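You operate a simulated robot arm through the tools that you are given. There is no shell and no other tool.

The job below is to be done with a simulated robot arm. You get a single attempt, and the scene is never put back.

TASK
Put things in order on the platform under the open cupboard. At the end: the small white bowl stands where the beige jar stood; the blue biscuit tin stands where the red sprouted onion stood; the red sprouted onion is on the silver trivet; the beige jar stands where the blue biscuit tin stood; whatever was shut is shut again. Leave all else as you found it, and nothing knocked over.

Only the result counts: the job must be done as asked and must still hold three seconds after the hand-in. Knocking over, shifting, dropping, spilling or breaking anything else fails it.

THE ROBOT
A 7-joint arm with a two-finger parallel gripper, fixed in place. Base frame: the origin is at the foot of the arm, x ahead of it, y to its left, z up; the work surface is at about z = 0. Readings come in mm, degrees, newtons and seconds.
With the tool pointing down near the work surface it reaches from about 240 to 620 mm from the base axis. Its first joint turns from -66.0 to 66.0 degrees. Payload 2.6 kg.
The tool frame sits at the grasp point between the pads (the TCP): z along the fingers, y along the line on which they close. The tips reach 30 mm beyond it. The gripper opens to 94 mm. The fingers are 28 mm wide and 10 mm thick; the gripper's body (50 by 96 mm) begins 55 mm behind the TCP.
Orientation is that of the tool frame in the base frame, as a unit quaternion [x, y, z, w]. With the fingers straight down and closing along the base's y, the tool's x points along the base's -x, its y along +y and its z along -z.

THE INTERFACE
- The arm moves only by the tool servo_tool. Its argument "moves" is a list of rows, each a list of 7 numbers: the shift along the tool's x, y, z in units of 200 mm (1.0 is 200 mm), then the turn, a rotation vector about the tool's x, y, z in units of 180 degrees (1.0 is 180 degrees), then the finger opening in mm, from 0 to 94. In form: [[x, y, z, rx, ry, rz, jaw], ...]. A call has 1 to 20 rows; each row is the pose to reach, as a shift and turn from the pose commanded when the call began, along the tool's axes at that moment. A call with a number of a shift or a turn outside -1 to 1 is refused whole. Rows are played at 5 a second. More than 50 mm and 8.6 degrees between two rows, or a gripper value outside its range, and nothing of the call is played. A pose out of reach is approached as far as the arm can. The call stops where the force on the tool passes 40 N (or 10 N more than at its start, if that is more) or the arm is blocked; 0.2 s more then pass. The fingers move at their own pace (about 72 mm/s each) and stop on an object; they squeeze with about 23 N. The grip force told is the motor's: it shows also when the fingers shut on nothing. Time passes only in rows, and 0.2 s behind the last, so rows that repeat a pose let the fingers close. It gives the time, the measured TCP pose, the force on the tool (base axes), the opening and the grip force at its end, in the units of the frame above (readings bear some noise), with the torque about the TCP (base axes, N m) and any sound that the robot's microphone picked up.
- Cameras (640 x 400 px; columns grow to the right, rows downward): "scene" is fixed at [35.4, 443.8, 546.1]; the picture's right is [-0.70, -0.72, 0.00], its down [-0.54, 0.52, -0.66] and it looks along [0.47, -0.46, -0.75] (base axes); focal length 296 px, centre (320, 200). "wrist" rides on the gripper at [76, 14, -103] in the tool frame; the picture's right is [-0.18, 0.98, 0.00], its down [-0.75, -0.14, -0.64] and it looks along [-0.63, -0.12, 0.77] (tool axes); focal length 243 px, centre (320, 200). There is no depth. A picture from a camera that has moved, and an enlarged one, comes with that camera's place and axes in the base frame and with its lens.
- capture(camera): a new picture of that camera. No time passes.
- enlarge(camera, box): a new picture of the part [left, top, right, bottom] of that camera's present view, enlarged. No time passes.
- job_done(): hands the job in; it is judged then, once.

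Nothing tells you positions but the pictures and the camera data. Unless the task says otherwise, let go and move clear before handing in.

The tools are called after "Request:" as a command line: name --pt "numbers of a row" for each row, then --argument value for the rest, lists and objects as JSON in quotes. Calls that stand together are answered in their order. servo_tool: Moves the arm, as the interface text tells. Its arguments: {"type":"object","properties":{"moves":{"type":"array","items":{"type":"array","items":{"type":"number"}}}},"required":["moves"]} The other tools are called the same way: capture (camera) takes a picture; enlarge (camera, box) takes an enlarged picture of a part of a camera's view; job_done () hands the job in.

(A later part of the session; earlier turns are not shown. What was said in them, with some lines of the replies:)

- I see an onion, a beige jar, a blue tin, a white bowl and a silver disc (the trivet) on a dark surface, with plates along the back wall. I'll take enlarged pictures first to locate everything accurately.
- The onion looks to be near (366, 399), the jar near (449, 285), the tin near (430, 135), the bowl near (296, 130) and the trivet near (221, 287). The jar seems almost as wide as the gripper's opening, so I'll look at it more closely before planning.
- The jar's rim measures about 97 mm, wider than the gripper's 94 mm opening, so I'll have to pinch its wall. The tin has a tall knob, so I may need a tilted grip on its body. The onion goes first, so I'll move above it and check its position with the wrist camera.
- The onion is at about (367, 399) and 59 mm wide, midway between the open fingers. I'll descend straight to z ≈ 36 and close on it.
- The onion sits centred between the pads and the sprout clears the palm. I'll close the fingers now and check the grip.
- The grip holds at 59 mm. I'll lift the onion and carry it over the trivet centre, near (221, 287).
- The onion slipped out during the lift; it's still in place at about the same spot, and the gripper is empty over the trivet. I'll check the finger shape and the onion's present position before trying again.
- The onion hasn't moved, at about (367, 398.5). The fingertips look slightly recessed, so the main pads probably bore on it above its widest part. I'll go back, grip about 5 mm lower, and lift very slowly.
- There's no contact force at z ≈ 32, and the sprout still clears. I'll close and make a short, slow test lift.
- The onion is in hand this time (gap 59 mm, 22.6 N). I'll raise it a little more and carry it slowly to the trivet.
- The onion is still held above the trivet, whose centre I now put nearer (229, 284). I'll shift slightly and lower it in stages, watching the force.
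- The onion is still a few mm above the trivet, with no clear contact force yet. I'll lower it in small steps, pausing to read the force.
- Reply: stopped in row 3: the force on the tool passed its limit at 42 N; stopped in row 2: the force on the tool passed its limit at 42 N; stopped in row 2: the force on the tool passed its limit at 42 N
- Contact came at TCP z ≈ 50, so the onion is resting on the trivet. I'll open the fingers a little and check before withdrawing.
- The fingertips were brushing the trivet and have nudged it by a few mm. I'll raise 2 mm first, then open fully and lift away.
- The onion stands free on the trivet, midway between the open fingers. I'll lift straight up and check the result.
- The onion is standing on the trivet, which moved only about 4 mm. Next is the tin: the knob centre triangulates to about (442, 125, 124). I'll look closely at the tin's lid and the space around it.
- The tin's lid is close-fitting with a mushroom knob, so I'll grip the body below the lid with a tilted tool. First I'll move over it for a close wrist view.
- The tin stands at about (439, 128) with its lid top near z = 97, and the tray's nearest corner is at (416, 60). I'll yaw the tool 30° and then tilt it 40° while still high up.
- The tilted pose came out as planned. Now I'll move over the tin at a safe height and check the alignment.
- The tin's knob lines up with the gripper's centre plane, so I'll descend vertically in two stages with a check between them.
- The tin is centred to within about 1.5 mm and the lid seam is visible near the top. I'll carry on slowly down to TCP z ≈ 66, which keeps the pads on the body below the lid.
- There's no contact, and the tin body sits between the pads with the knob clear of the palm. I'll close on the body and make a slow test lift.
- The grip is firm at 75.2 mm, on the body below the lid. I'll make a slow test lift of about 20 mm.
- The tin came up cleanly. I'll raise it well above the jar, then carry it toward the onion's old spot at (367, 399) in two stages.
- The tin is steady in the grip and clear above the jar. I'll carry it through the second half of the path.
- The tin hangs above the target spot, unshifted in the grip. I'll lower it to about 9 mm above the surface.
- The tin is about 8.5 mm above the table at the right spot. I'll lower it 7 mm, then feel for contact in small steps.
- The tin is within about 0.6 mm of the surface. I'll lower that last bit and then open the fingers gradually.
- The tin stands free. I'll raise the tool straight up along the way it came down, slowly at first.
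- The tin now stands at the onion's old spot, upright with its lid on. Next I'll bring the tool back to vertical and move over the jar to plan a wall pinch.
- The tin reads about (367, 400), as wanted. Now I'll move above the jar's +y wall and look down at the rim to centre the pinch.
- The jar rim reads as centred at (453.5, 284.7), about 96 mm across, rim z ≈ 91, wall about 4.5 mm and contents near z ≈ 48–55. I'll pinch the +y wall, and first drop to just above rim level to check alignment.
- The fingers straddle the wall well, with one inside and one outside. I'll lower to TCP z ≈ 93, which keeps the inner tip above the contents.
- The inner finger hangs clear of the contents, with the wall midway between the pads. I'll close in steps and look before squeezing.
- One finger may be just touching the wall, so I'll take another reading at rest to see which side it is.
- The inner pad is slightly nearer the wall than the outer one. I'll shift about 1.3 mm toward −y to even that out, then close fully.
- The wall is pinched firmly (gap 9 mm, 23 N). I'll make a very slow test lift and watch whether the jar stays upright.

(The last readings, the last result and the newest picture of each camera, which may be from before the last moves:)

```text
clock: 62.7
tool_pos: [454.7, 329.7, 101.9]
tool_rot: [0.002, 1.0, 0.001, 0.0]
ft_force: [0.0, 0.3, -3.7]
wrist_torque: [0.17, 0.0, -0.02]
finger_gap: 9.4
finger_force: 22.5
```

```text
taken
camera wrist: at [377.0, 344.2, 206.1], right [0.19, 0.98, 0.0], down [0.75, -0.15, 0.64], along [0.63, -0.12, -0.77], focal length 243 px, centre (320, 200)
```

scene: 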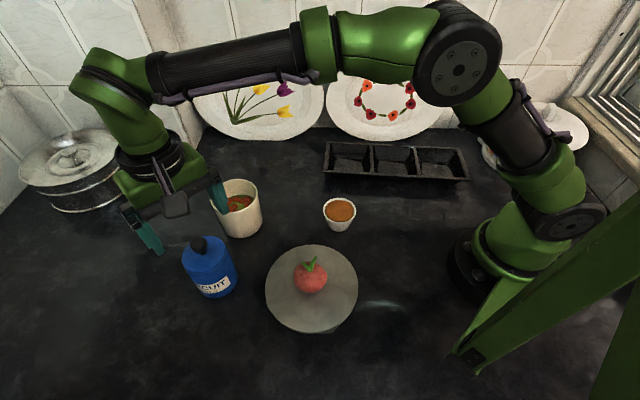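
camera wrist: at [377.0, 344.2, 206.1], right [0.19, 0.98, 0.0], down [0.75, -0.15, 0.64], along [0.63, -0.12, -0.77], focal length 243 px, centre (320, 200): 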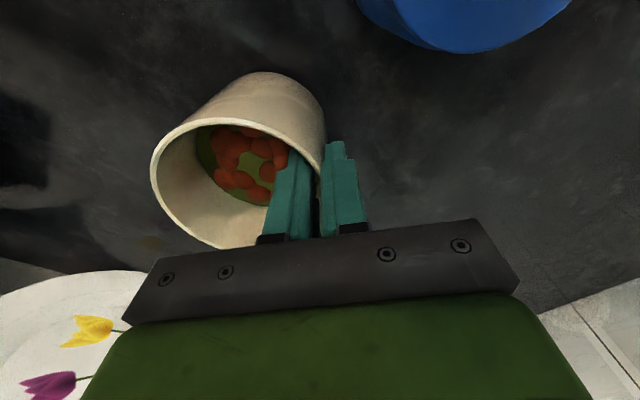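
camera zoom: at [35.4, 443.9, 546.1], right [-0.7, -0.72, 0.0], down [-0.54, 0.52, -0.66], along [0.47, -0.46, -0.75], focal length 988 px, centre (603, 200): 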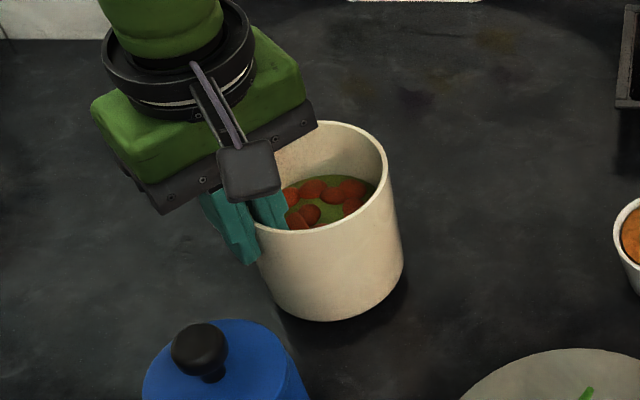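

The jar is held upright, weighing about 3.7 N with a steady torque. I'll lift it a bit more and carry it slowly toward the tin's old spot at (439, 128).

Request:
servo_tool --pt "0 0 -0.02 0 0 0 0" --pt "0 0 -0.05 0 0 0 0" --pt "0 0 -0.09 0 0 0 0" --pt "0 0 -0.12 0 0 0 0" --pt "0.001 -0.01 -0.14 0 0 0 0" --pt "0.004 -0.04 -0.15 0 0 0 0" --pt "0.009 -0.09 -0.15 0 0 0 0" --pt "0.014 -0.145 -0.15 0 0 0 0" --pt "0.02 -0.2 -0.15 0 0 0 0" --pt "0.026 -0.26 -0.15 0 0 0 0" --pt "0.032 -0.32 -0.15 0 0 0 0" --pt "0.038 -0.38 -0.15 0 0 0 0" --pt "0.044 -0.44 -0.15 0 0 0 0" --pt "0.05 -0.5 -0.15 0 0 0 0" --pt "0.056 -0.56 -0.15 0 0 0 0" --pt "0.062 -0.62 -0.15 0 0 0 0" --pt "0.068 -0.68 -0.15 0 0 0 0" --pt "0.073 -0.73 -0.15 0 0 0 0" --pt "0.0765 -0.765 -0.15 0 0 0 0" --pt "0.0775 -0.785 -0.15 0 0 0 0"

Request:
servo_tool --pt "0 0 0 0 0 0 0" --pt "0 0 0 0 0 0 0"

Request:
capture --camera "scene"

Request:
capture --camera "wrist"

Request:
enlarge --camera "scene" --box '[240, 110, 360, 220]'

```text
clock: 66.9
tool_pos: [438.8, 172.1, 131.6]
tool_rot: [0.002, 1.0, 0.001, 0.0]
ft_force: [-0.8, -0.2, -4.1]
wrist_torque: [0.19, 0.03, -0.01]
finger_gap: 9.0
finger_force: 22.8
```

```text
clock: 67.5
tool_pos: [437.7, 173.4, 133.2]
tool_rot: [0.003, 1.0, 0.0, 0.001]
ft_force: [-0.5, 0.6, -3.4]
wrist_torque: [0.18, -0.03, 0.0]
finger_gap: 8.8
finger_force: 23.0
```

```text
taken
```

scene: 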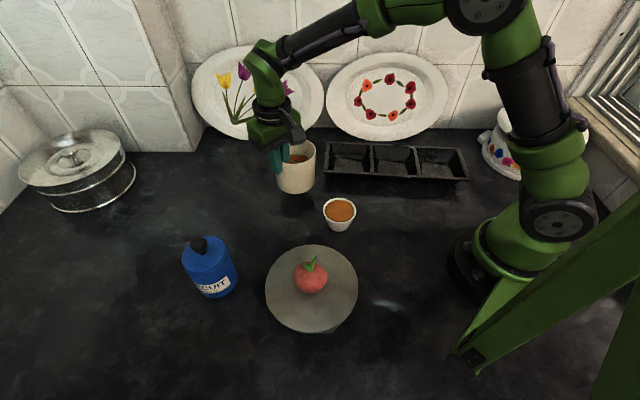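

```text
taken
camera wrist: at [361.2, 187.5, 235.3], right [0.19, 0.98, 0.0], down [0.75, -0.15, 0.64], along [0.63, -0.12, -0.77], focal length 243 px, centre (320, 200)
```

wrist: 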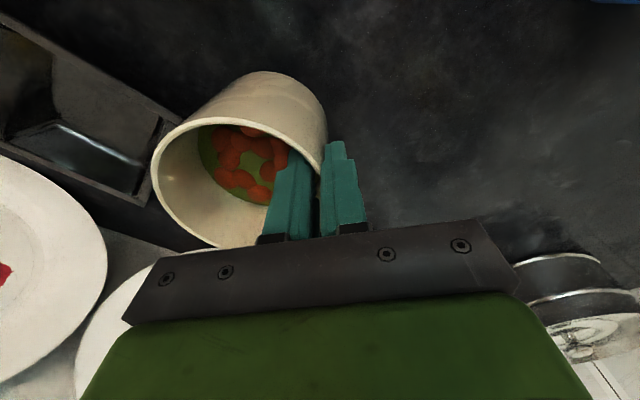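

```text
3.64 times, centred on (300, 165) of scene
camera zoom: at [35.4, 443.9, 546.1], right [-0.7, -0.72, 0.0], down [-0.54, 0.52, -0.66], along [0.47, -0.46, -0.75], focal length 1078 px, centre (393, 327)
```

zoom: 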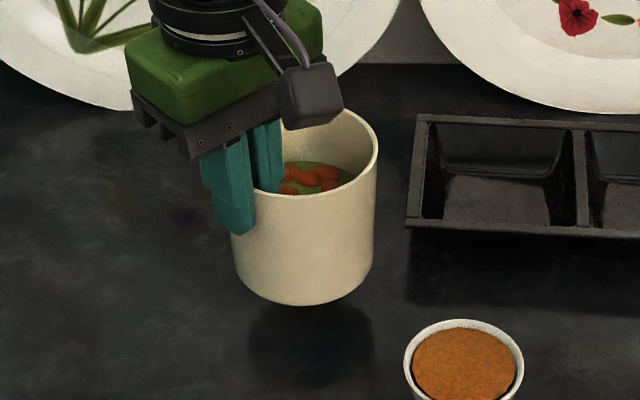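

The jar hangs upright over the target, its centre at about (439, 128). I'll lower it to about 3 mm above the surface.

Request:
servo_tool --pt "0.002 0 0.02 0 0 0 0" --pt "0.004 0 0.055 0 0 0 0" --pt "0.005 0 0.095 0 0 0 0" --pt "0.005 0 0.13 0 0 0 0" --pt "0.005 0 0.155 0 0 0 0" --pt "0.005 0 0.17 0 0 0 0" --pt "0.005 0 0.178 0 0 0 0" --pt "0.005 0 0.178 0 0 0 0"

Request:
enlarge --camera "scene" --box '[240, 110, 360, 220]'

Request:
capture --camera "wrist"

```text
clock: 69.3
tool_pos: [436.8, 172.7, 98.0]
tool_rot: [0.003, 1.0, 0.0, 0.001]
ft_force: [-0.2, 0.8, -4.2]
wrist_torque: [0.13, 0.05, 0.02]
finger_gap: 9.2
finger_force: 23.1
```

```text
3.64 times, centred on (300, 165) of scene
camera zoom: at [35.4, 443.9, 546.1], right [-0.7, -0.72, 0.0], down [-0.54, 0.52, -0.66], along [0.47, -0.46, -0.75], focal length 1078 px, centre (393, 327)
```

zoom: 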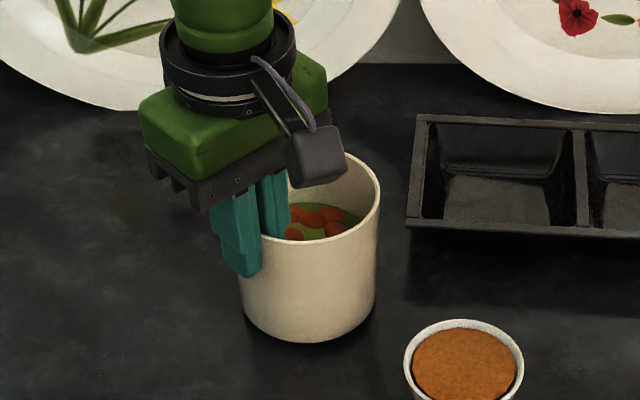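

```text
taken
camera wrist: at [360.0, 187.4, 200.1], right [0.19, 0.98, 0.0], down [0.75, -0.15, 0.64], along [0.63, -0.12, -0.77], focal length 243 px, centre (320, 200)
```

wrist: 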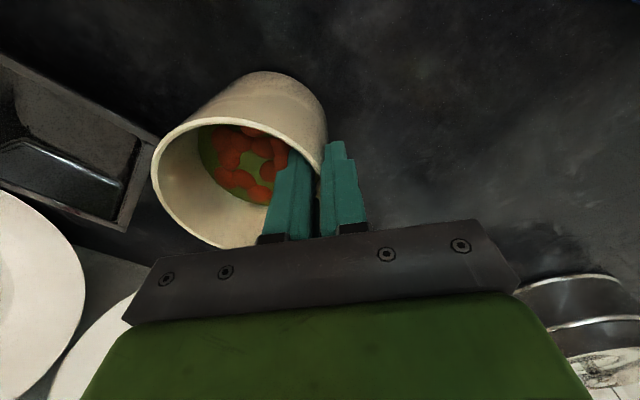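

The jar is about 3.9 mm up. I'll lower it in small steps while reading the force.

Request:
servo_tool --pt "0 0 0.0075 0 0 0 0" --pt "0 0 0.0125 0 0 0 0" --pt "0 0 0.0125 0 0 0 0"

Request:
servo_tool --pt "0 0 0.0035 0 0 0 0" --pt "0 0 0.0035 0 0 0 0"

Request:
servo_tool --pt "0 0 0.003 0 0 0 0" --pt "0 0 0.003 0 0 0 0"

Request:
capture --camera "wrist"

```text
clock: 70.1
tool_pos: [437.1, 173.4, 95.4]
tool_rot: [0.001, 1.0, 0.002, 0.002]
ft_force: [-1.4, 2.1, 3.3]
wrist_torque: [-0.11, 0.06, -0.06]
finger_gap: 9.1
finger_force: 22.9
```

```text
clock: 70.7
tool_pos: [437.3, 174.1, 93.9]
tool_rot: [0.001, 1.0, 0.0, 0.002]
ft_force: [-0.6, 3.0, 3.6]
wrist_torque: [-0.12, 0.01, 0.01]
finger_gap: 8.9
finger_force: 23.2
```

```text
clock: 71.3
tool_pos: [437.7, 174.4, 93.8]
tool_rot: [0.002, 1.0, 0.001, 0.001]
ft_force: [0.0, 5.0, 6.9]
wrist_torque: [-0.26, -0.06, 0.05]
finger_gap: 9.0
finger_force: 23.3
```

```text
taken
camera wrist: at [359.9, 187.9, 196.5], right [0.19, 0.98, 0.0], down [0.75, -0.15, 0.64], along [0.63, -0.12, -0.76], focal length 243 px, centre (320, 200)
```

wrist: 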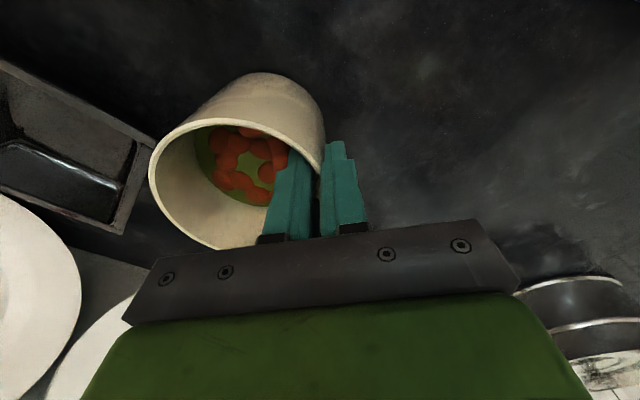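

The jar is down: contact force and torque match the state when I first gripped it on the table. I'll open the fingers gently.

Request:
servo_tool --pt "0 0 0 0 0 0 10" --pt "0 0 0 0 0 0 12" --pt "0 0 0 0 0 0 16" --pt "0 0 0 0 0 0 24" --pt "0 0 0 0 0 0 36" --pt "0 0 0 0 0 0 36"

Request:
capture --camera "wrist"

Request:
enlarge --camera "scene" --box '[240, 110, 360, 220]'

```text
clock: 72.7
tool_pos: [436.8, 173.0, 93.9]
tool_rot: [0.003, 1.0, 0.002, 0.001]
ft_force: [-0.5, -0.4, 0.7]
wrist_torque: [0.02, 0.0, 0.01]
finger_gap: 36.0
finger_force: 0.1
```

```text
taken
camera wrist: at [359.8, 187.7, 196.2], right [0.19, 0.98, 0.0], down [0.75, -0.15, 0.64], along [0.63, -0.12, -0.77], focal length 243 px, centre (320, 200)
```

wrist: 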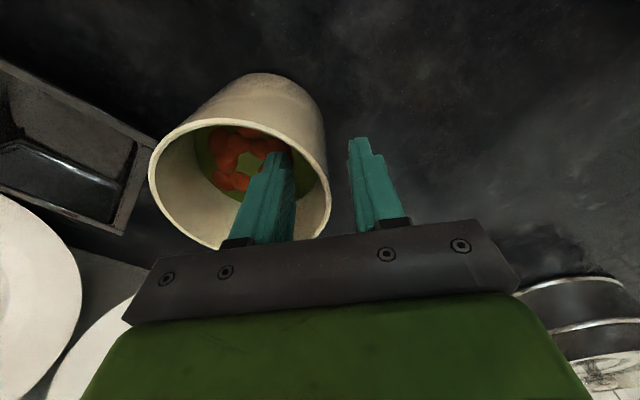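

```text
3.64 times, centred on (300, 165) of scene
camera zoom: at [35.4, 443.8, 546.1], right [-0.7, -0.72, 0.0], down [-0.54, 0.52, -0.66], along [0.47, -0.46, -0.75], focal length 1078 px, centre (393, 327)
```

zoom: 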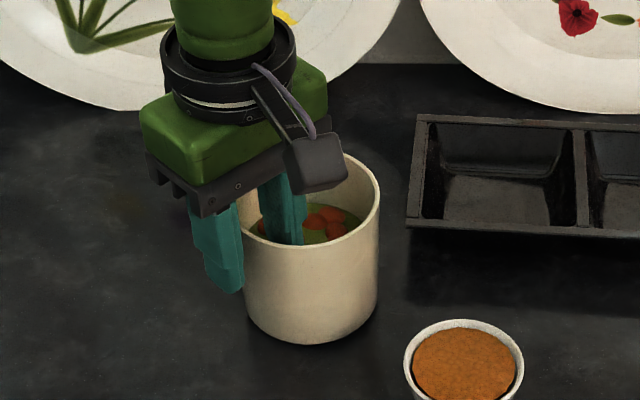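

The jar stands upright at the tin's old place. I'll lift straight out, then move over the bowl to measure it.

Request:
servo_tool --pt "0 0 -0.03 0 0 0 36" --pt "0 0 -0.1 0 0 0 36" --pt "0 0 -0.22 0 0 0 36" --pt "0 0 -0.38 0 0 0 36" --pt "0 0 -0.53 0 0 0 40" --pt "0.1 -0.03 -0.55 0 0 0 60" --pt "0.25 -0.075 -0.55 0 0 0 80" --pt "0.4 -0.12 -0.55 0 0 0 94" --pt "0.55 -0.17 -0.55 0 0 0 94" --pt "0.66 -0.2 -0.55 0 0 0 94" --pt "0.705 -0.215 -0.55 0 0 0 94" --pt "0.705 -0.215 -0.55 0 0 0 94"

Request:
capture --camera "wrist"

Request:
enlarge --camera "wrist" --box '[240, 40, 400, 150]'

Request:
capture --camera "scene"

```text
clock: 75.3
tool_pos: [296.0, 130.2, 202.8]
tool_rot: [0.003, 1.0, 0.001, 0.0]
ft_force: [0.1, 0.8, 0.2]
wrist_torque: [0.04, 0.03, 0.02]
finger_gap: 93.9
finger_force: 0.1
```

```text
taken
camera wrist: at [218.1, 145.6, 306.0], right [0.19, 0.98, 0.0], down [0.75, -0.15, 0.64], along [0.63, -0.12, -0.77], focal length 243 px, centre (320, 200)
```

wrist: 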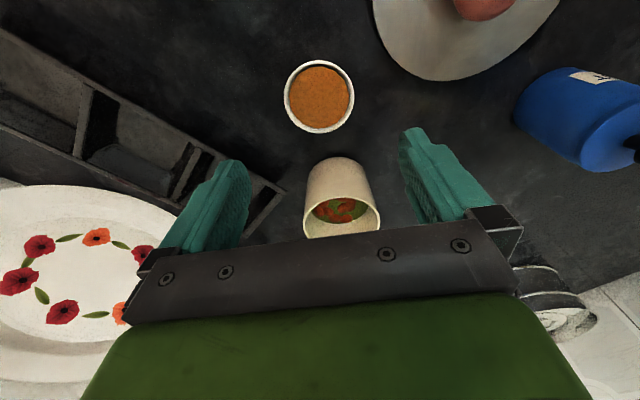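

```text
3.64 times, centred on (320, 95) of wrist
camera zoom: at [218.1, 145.6, 306.0], right [0.19, 0.98, 0.0], down [0.75, -0.15, 0.64], along [0.63, -0.12, -0.77], focal length 882 px, centre (320, 582)
```

zoom: 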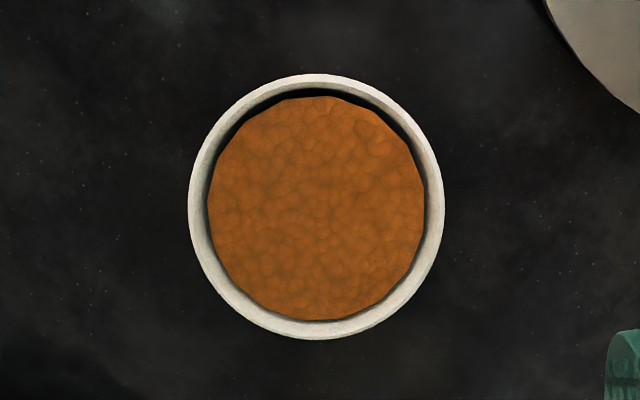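

```text
taken
```

scene: 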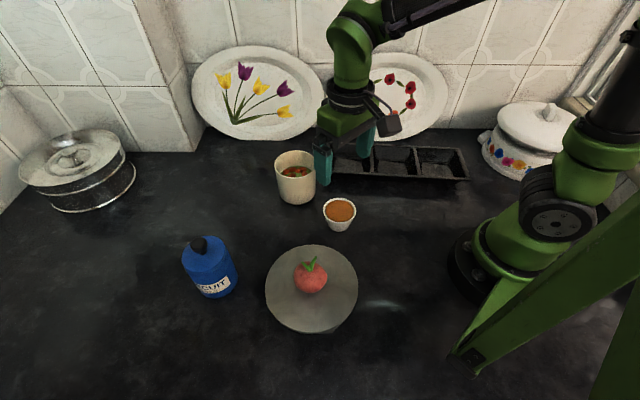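

The bowl's rim centre is about (297, 130), 72 mm across and 50 mm high. I'll descend with the fingers open, keeping the pads at rim height.

Request:
servo_tool --pt "-0.0075 0 0.2 0 0 0 94" --pt "-0.0075 0 0.4 0 0 0 94" --pt "-0.0075 0 0.57 0 0 0 94" --pt "-0.0075 0 0.68 0 0 0 94" --pt "-0.0075 0 0.75 0 0 0 94" --pt "-0.0075 0 0.785 0 0 0 94" --pt "-0.0075 0 0.785 0 0 0 94"

Request:
capture --camera "wrist"

Request:
enlarge --camera "scene" --box '[270, 140, 410, 260]'

```text
clock: 76.9
tool_pos: [297.7, 131.4, 46.0]
tool_rot: [0.002, 1.0, 0.001, 0.001]
ft_force: [0.6, 0.3, 0.0]
wrist_torque: [-0.04, -0.01, 0.02]
finger_gap: 93.9
finger_force: 0.1
```

```text
taken
camera wrist: at [220.3, 145.5, 148.5], right [0.19, 0.98, 0.0], down [0.75, -0.15, 0.64], along [0.63, -0.12, -0.77], focal length 243 px, centre (320, 200)
```

wrist: 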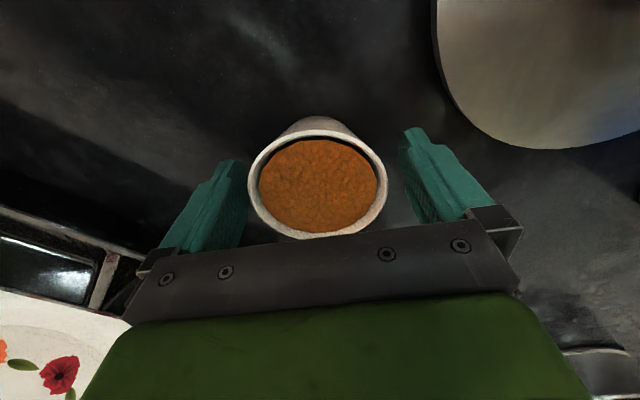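

```text
3.33 times, centred on (340, 200) of scene
camera zoom: at [35.4, 443.8, 546.1], right [-0.7, -0.72, 0.0], down [-0.54, 0.52, -0.66], along [0.47, -0.46, -0.75], focal length 988 px, centre (253, 200)
```

zoom: 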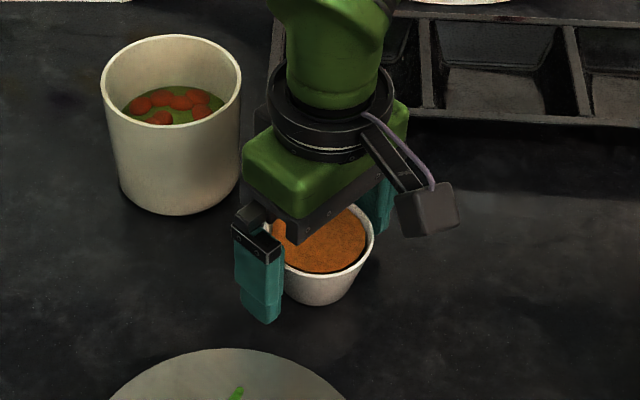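

The bowl lies between the pads with only about 1 mm of offset. I'll correct that, close gently, and do a slow test lift.

Request:
servo_tool --pt "-0.005 -0.006 0 0 0 0 94" --pt "-0.005 -0.006 0 0 0 0 86" --pt "-0.005 -0.006 0 0 0 0 80" --pt "-0.005 -0.006 0 0 0 0 76" --pt "-0.005 -0.006 0 0 0 0 72" --pt "-0.005 -0.006 0 0 0 0 66" --pt "-0.005 -0.006 0 0 0 0 50" --pt "-0.005 -0.006 0 0 0 0 20" --pt "-0.005 -0.006 0 0 0 0 0" --pt "-0.005 -0.006 0 0 0 0 0"

Request:
capture --camera "wrist"

Request:
enlarge --camera "scene" --box '[270, 140, 410, 260]'

```text
clock: 79.1
tool_pos: [298.8, 130.3, 46.5]
tool_rot: [0.002, 1.0, 0.001, 0.001]
ft_force: [0.7, 0.2, 0.2]
wrist_torque: [0.02, 0.0, -0.02]
finger_gap: 70.6
finger_force: 23.0
```

```text
taken
camera wrist: at [221.3, 144.3, 148.7], right [0.19, 0.98, 0.0], down [0.75, -0.15, 0.64], along [0.63, -0.12, -0.77], focal length 243 px, centre (320, 200)
```

wrist: 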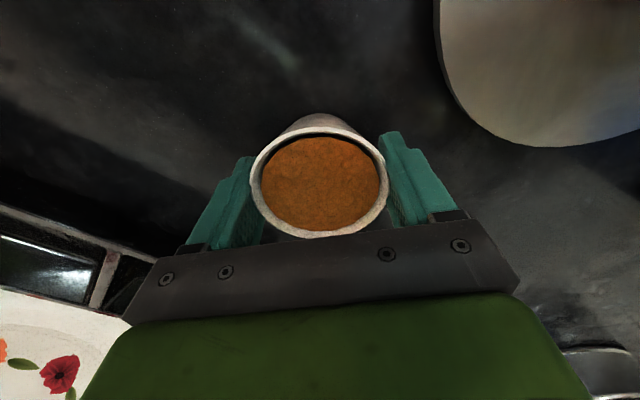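

```text
3.33 times, centred on (340, 200) of scene
camera zoom: at [35.4, 443.8, 546.1], right [-0.7, -0.72, 0.0], down [-0.54, 0.52, -0.66], along [0.47, -0.46, -0.75], focal length 988 px, centre (253, 200)
```

zoom: 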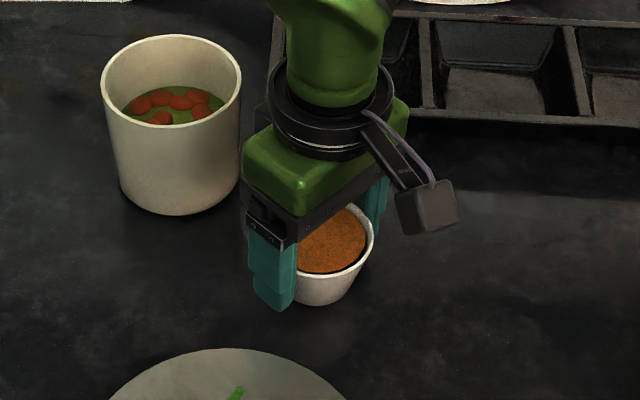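

The bowl is gripped at 70.6 mm. Now a slow test lift.

Request:
servo_tool --pt "0 0 -0.005 0 0 0 0" --pt "0 0 -0.012 0 0 0 0" --pt "0 0 -0.025 0 0 0 0" --pt "0 0 -0.04 0 0 0 0" --pt "0 0 -0.06 0 0 0 0" --pt "0 0 -0.075 0 0 0 0" --pt "0 0 -0.075 0 0 0 0"

Request:
capture --camera "wrist"

Request:
enlarge --camera "scene" --box '[270, 140, 410, 260]'

```text
clock: 80.7
tool_pos: [298.8, 129.0, 62.0]
tool_rot: [0.004, 1.0, 0.0, 0.001]
ft_force: [-0.5, -0.7, -0.6]
wrist_torque: [0.04, 0.0, 0.01]
finger_gap: 70.5
finger_force: 22.9
```

```text
taken
camera wrist: at [221.2, 144.3, 164.4], right [0.19, 0.98, 0.0], down [0.75, -0.15, 0.64], along [0.63, -0.12, -0.77], focal length 243 px, centre (320, 200)
```

wrist: 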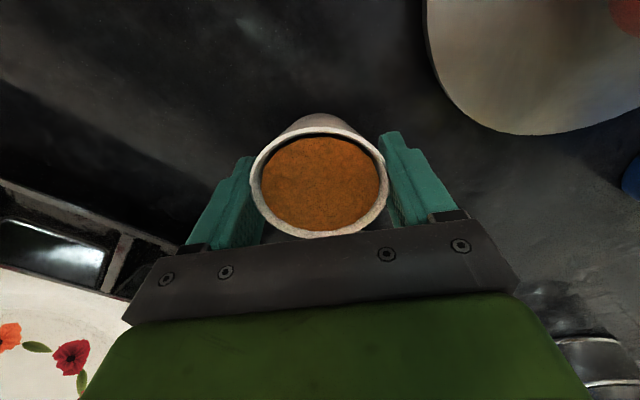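

```text
3.33 times, centred on (340, 200) of scene
camera zoom: at [35.4, 443.8, 546.1], right [-0.7, -0.72, 0.0], down [-0.54, 0.52, -0.66], along [0.47, -0.46, -0.75], focal length 988 px, centre (253, 200)
```

zoom: 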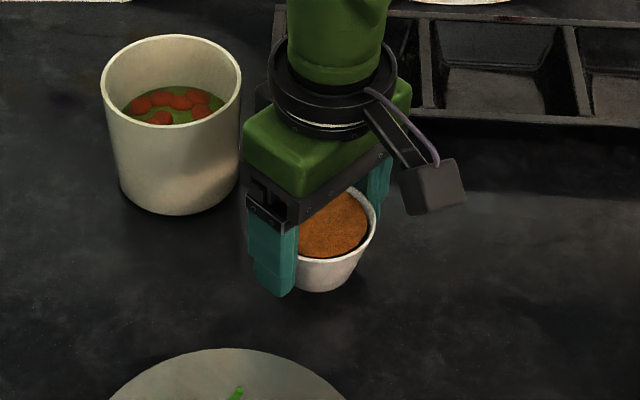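

The bowl came up level. I'll carry it slowly to the jar's old place at about (455, 285).

Request:
servo_tool --pt "0 0 -0.04 0 0 0 0" --pt "0 0 -0.1 0 0 0 0" --pt "0 0 -0.16 0 0 0 0" --pt "-0.01 0.01 -0.2 0 0 0 0" --pt "-0.04 0.04 -0.22 0 0 0 0" --pt "-0.09 0.091 -0.22 0 0 0 0" --pt "-0.145 0.146 -0.22 0 0 0 0" --pt "-0.2 0.202 -0.22 0 0 0 0" --pt "-0.255 0.257 -0.22 0 0 0 0" --pt "-0.31 0.313 -0.22 0 0 0 0" --pt "-0.365 0.368 -0.22 0 0 0 0" --pt "-0.42 0.423 -0.22 0 0 0 0" --pt "-0.475 0.479 -0.22 0 0 0 0" --pt "-0.53 0.534 -0.22 0 0 0 0" --pt "-0.585 0.59 -0.22 0 0 0 0" --pt "-0.64 0.645 -0.22 0 0 0 0" --pt "-0.69 0.696 -0.22 0 0 0 0" --pt "-0.735 0.741 -0.22 0 0 0 0" --pt "-0.765 0.771 -0.22 0 0 0 0" --pt "-0.7763 0.7827 -0.22 0 0 0 0"

Request:
servo_tool --pt "0 0 0 0 0 0 0" --pt "0 0 0 0 0 0 0"

Request:
capture --camera "wrist"

Request:
capture --camera "scene"

```text
clock: 84.9
tool_pos: [453.0, 285.1, 104.3]
tool_rot: [0.001, 1.0, 0.001, 0.002]
ft_force: [0.1, 0.6, -1.3]
wrist_torque: [-0.04, 0.01, 0.0]
finger_gap: 70.6
finger_force: 22.4
```

```text
clock: 85.5
tool_pos: [454.8, 286.2, 106.5]
tool_rot: [0.003, 1.0, 0.001, 0.0]
ft_force: [0.3, 0.7, -1.2]
wrist_torque: [0.0, -0.01, 0.01]
finger_gap: 70.5
finger_force: 23.1
```

```text
taken
camera wrist: at [376.9, 299.7, 208.4], right [0.19, 0.98, 0.0], down [0.75, -0.15, 0.64], along [0.63, -0.12, -0.77], focal length 243 px, centre (320, 200)
```

wrist: 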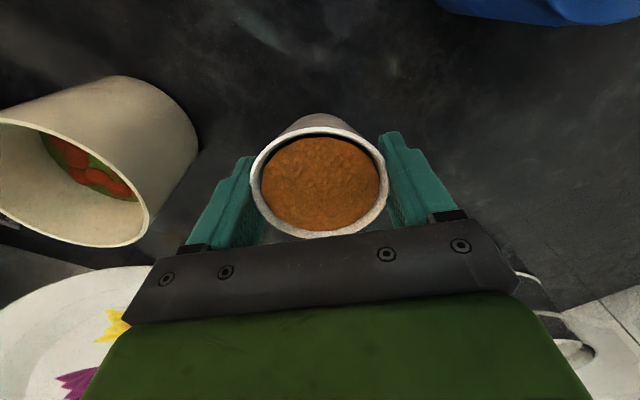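

```text
taken
```

scene: 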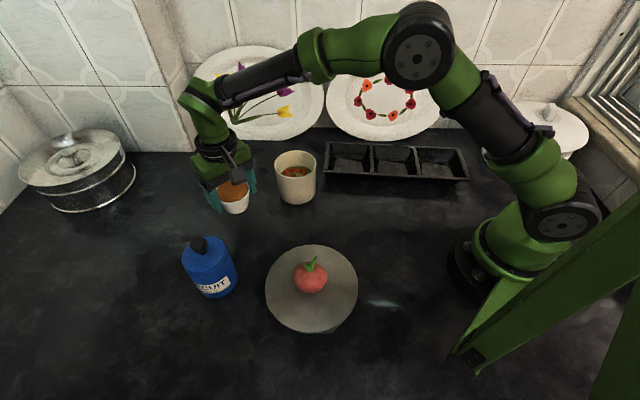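

The bowl is over (454, 285). I'll lower it most of the way now.

Request:
servo_tool --pt "0 0 0.03 0 0 0 0" --pt "0 0 0.08 0 0 0 0" --pt "0 0 0.13 0 0 0 0" --pt "0 0 0.18 0 0 0 0" --pt "0 0 0.22 0 0 0 0" --pt "0 0 0.25 0 0 0 0" --pt "0 0 0.27 0 0 0 0" --pt "0 0 0.28 0 0 0 0" --pt "0 0 0.28 0 0 0 0"

Request:
capture --camera "wrist"

Request:
enlarge --camera "scene" --box '[170, 140, 310, 260]'

```text
clock: 87.5
tool_pos: [455.1, 285.0, 49.4]
tool_rot: [0.003, 1.0, 0.001, 0.0]
ft_force: [0.0, 0.2, -1.6]
wrist_torque: [-0.02, 0.0, 0.01]
finger_gap: 70.5
finger_force: 23.1
```

```text
taken
camera wrist: at [377.2, 299.9, 152.1], right [0.19, 0.98, 0.0], down [0.75, -0.15, 0.64], along [0.63, -0.12, -0.77], focal length 243 px, centre (320, 200)
```

wrist: 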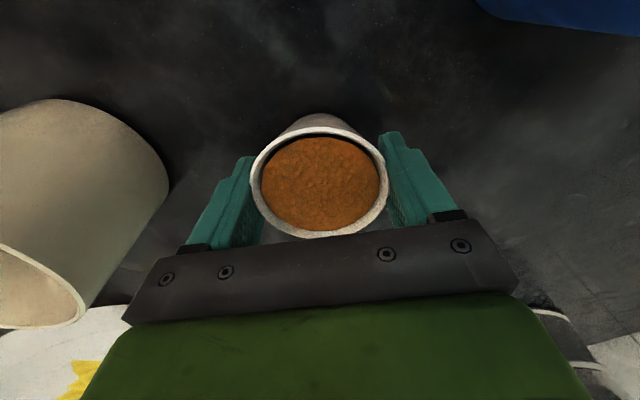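

```text
3.33 times, centred on (240, 200) of scene
camera zoom: at [35.4, 443.8, 546.1], right [-0.7, -0.72, 0.0], down [-0.54, 0.52, -0.66], along [0.47, -0.46, -0.75], focal length 988 px, centre (587, 200)
```

zoom: 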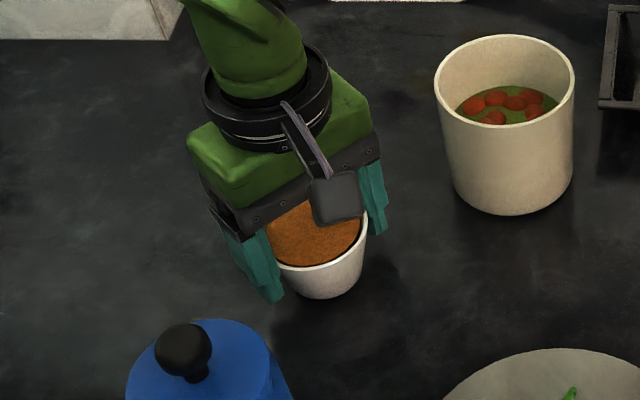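

The bowl is about 3.4 mm up. I'll finish the descent in small steps, checking the force.

Request:
servo_tool --pt "0 0 0.006 0 0 0 0" --pt "0 0 0.011 0 0 0 0" --pt "0 0 0.011 0 0 0 0"

Request:
servo_tool --pt "0 0 0.0035 0 0 0 0" --pt "0 0 0.0035 0 0 0 0"

Request:
capture --camera "wrist"

```text
clock: 88.3
tool_pos: [454.9, 286.3, 47.5]
tool_rot: [0.003, 1.0, 0.0, 0.001]
ft_force: [0.1, -0.2, -0.4]
wrist_torque: [0.03, 0.02, -0.01]
finger_gap: 70.6
finger_force: 22.9
```

```text
clock: 88.9
tool_pos: [454.6, 283.9, 46.6]
tool_rot: [0.003, 1.0, 0.001, 0.001]
ft_force: [0.7, 0.6, -1.6]
wrist_torque: [0.02, 0.02, 0.0]
finger_gap: 70.9
finger_force: 22.3
```

```text
taken
camera wrist: at [377.3, 299.9, 149.5], right [0.19, 0.98, 0.0], down [0.75, -0.15, 0.64], along [0.63, -0.12, -0.77], focal length 243 px, centre (320, 200)
```

wrist: 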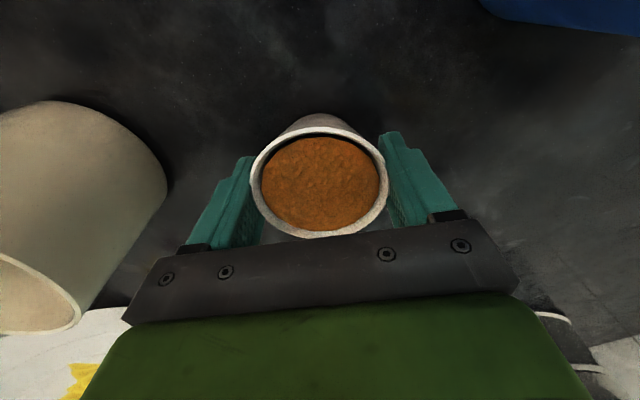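

About 0.8 mm remains, so I'll lower that and read again before opening.

Request:
servo_tool --pt "0 0 0.0035 0 0 0 0" --pt "0 0 0.0035 0 0 0 0"

Request:
servo_tool --pt "0 0 0.0015 0 0 0 0" --pt "0 0 0.0015 0 0 0 0"

Request:
capture --camera "wrist"

```text
clock: 89.5
tool_pos: [454.2, 284.8, 44.5]
tool_rot: [0.002, 1.0, 0.0, 0.0]
ft_force: [0.1, 0.1, -0.6]
wrist_torque: [-0.03, -0.01, 0.01]
finger_gap: 70.6
finger_force: 23.0
```

```text
clock: 90.1
tool_pos: [454.8, 285.2, 46.6]
tool_rot: [0.003, 1.0, 0.002, 0.001]
ft_force: [-0.6, -0.4, 1.0]
wrist_torque: [-0.02, 0.02, 0.03]
finger_gap: 70.7
finger_force: 22.6
```

```text
taken
camera wrist: at [377.2, 300.0, 148.7], right [0.19, 0.98, 0.0], down [0.75, -0.15, 0.64], along [0.63, -0.12, -0.77], focal length 243 px, centre (320, 200)
```

wrist: 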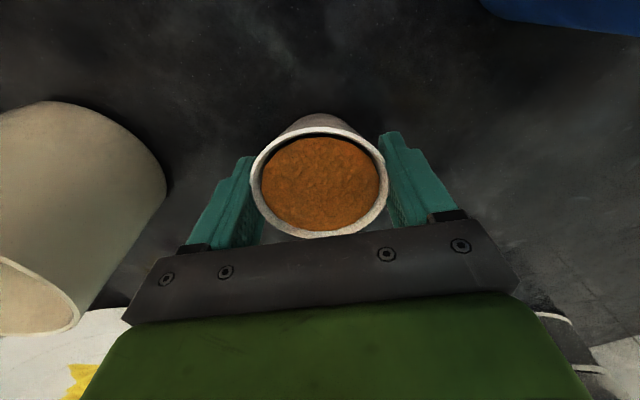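

The camera height now matches the bowl's original grasp height and the weight is off the tool, so the bowl is on the surface. I'll open slowly and then lift clear.

Request:
servo_tool --pt "0 0 0 0 0 0 72" --pt "0 0 0 0 0 0 75" --pt "0 0 0 0 0 0 80" --pt "0 0 0 0 0 0 88" --pt "0 0 0 0 0 0 94" --pt "0 0 0 0 0 0 94"

Request:
capture --camera "wrist"

```text
clock: 91.5
tool_pos: [453.1, 283.9, 45.1]
tool_rot: [0.003, 1.0, 0.0, 0.001]
ft_force: [0.6, -0.1, -0.3]
wrist_torque: [0.01, 0.02, 0.0]
finger_gap: 93.8
finger_force: 0.1
```

```text
taken
camera wrist: at [377.2, 300.0, 148.6], right [0.19, 0.98, 0.0], down [0.75, -0.15, 0.64], along [0.63, -0.12, -0.77], focal length 243 px, centre (320, 200)
```

wrist: 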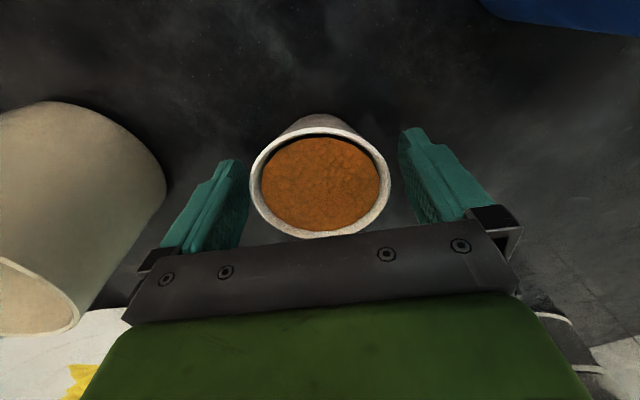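

Request:
servo_tool --pt "0 0 -0.03 0 0 0 94" --pt "0 0 -0.1 0 0 0 94" --pt "0 0 -0.22 0 0 0 94" --pt "0 0 -0.4 0 0 0 94" --pt "0 0 -0.6 0 0 0 94" --pt "0 0 -0.8 0 0 0 94" --pt "0.15 0 -0.9 0 0 0 94" --pt "0.35 0 -0.95 0 0 0 94" --pt "0.35 0 -0.95 0 0 0 94"

Request:
capture --camera "wrist"

Request:
capture --camera "scene"

Request:
enlarge --camera "scene" --box '[180, 225, 380, 350]'

Request:
enlarge --camera "scene" --box '[180, 130, 380, 255]'

```text
clock: 93.5
tool_pos: [385.2, 284.8, 235.8]
tool_rot: [0.004, 1.0, 0.001, 0.001]
ft_force: [1.1, -0.8, 0.0]
wrist_torque: [0.04, 0.02, 0.02]
finger_gap: 94.3
finger_force: 0.1
```

```text
taken
camera wrist: at [306.7, 299.5, 338.4], right [0.19, 0.98, 0.0], down [0.75, -0.15, 0.64], along [0.63, -0.12, -0.77], focal length 243 px, centre (320, 200)
```

wrist: 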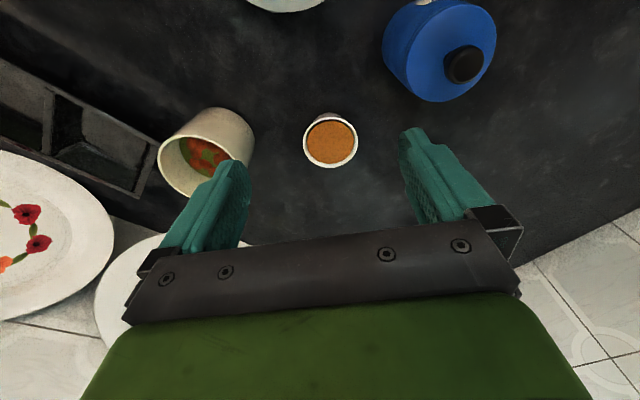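

```text
taken
```

scene: 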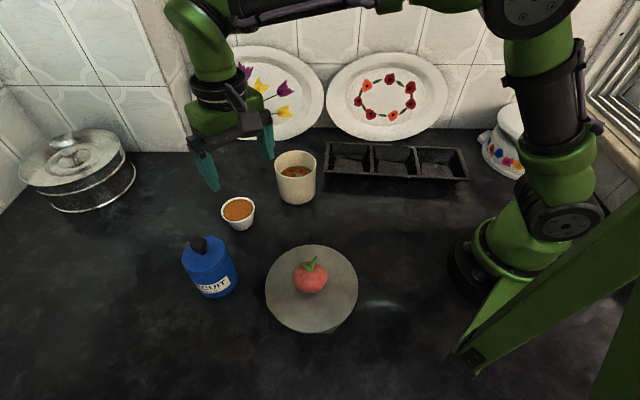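

```text
3.20 times, centred on (280, 288) of scene
camera zoom: at [35.4, 443.8, 546.1], right [-0.7, -0.72, 0.0], down [-0.54, 0.52, -0.66], along [0.47, -0.46, -0.75], focal length 948 px, centre (448, -80)
```

zoom: 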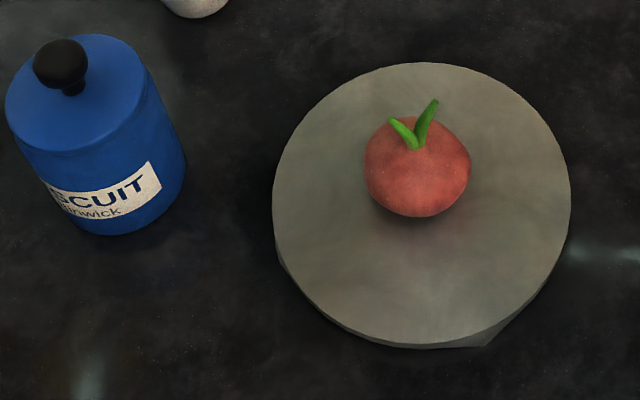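

```text
3.20 times, centred on (280, 192) of scene
camera zoom: at [35.4, 443.8, 546.1], right [-0.7, -0.72, 0.0], down [-0.54, 0.52, -0.66], along [0.47, -0.46, -0.75], focal length 948 px, centre (448, 224)
```

zoom: 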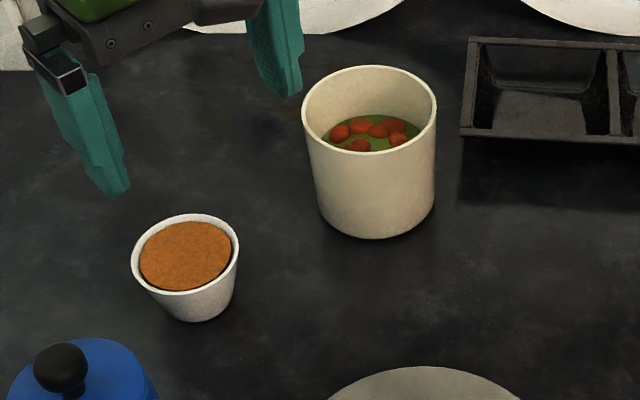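

All four items now stand where they should: onion on the trivet, tin at the onion's spot with its lid on, jar at the tin's spot, bowl at the jar's spot, everything upright. One last close look before handing in.

Request:
enlarge --camera "scene" --box '[170, 220, 250, 310]'

Request:
enlarge --camera "wrist" --box '[140, 0, 520, 210]'

```text
4.44 times, centred on (210, 265) of scene
camera zoom: at [35.4, 443.8, 546.1], right [-0.7, -0.72, 0.0], down [-0.54, 0.52, -0.66], along [0.47, -0.46, -0.75], focal length 1317 px, centre (809, -89)
```

zoom: 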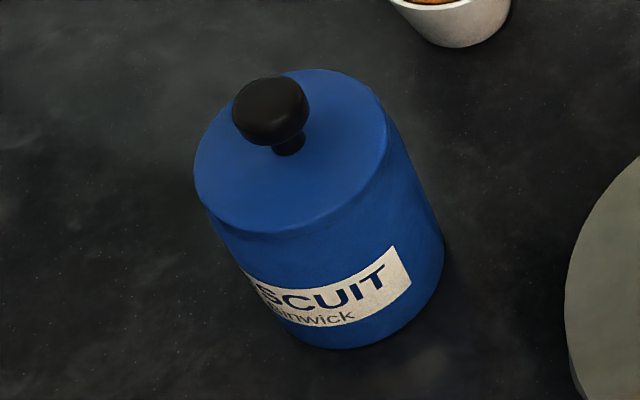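

```text
1.68 times, centred on (330, 105) of wrist
camera zoom: at [306.7, 299.5, 338.4], right [0.19, 0.98, 0.0], down [0.75, -0.15, 0.64], along [0.63, -0.12, -0.77], focal length 409 px, centre (303, 360)
```

zoom: 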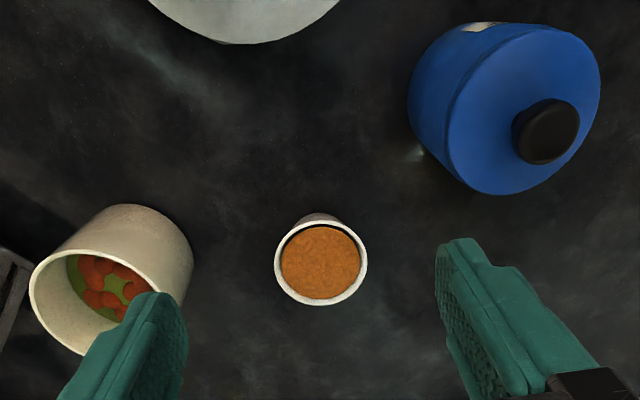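

The tin's lid is seated, the bowl and jar are upright with their contents in place, the onion rests on the trivet, and the gripper is empty and clear. I'm handing the job in.

Request:
job_done

```text
The job is handed in.
```

I've handed the job in with all four moves done. The closing pictures show everything upright, and the gripper empty and clear.

| Item | Where it stands now | Position (x, y), mm |
|---|---|---|
| Red sprouted onion | on the silver trivet | about (229, 282) |
| Blue biscuit tin | where the onion stood | about (367, 400) |
| Beige jar | where the tin stood | about (439, 128) |
| Small white bowl | where the jar stood | about (454, 285) |

By the pictures, the tin, jar and bowl are each within about 3 mm of their spots. The tin's lid stayed on throughout. Nothing else had to be opened, and nothing spilled from the jar or the bowl.

- **Trivet moved:** the fingertips touched the trivet while setting the onion down and pushed it about 4 mm toward −y. I left it there, because pushing it back could have rolled the onion off.
- **Onion slipped once:** it slid out of the first grip as I lifted. It stayed upright where it was, and a lower grip held.
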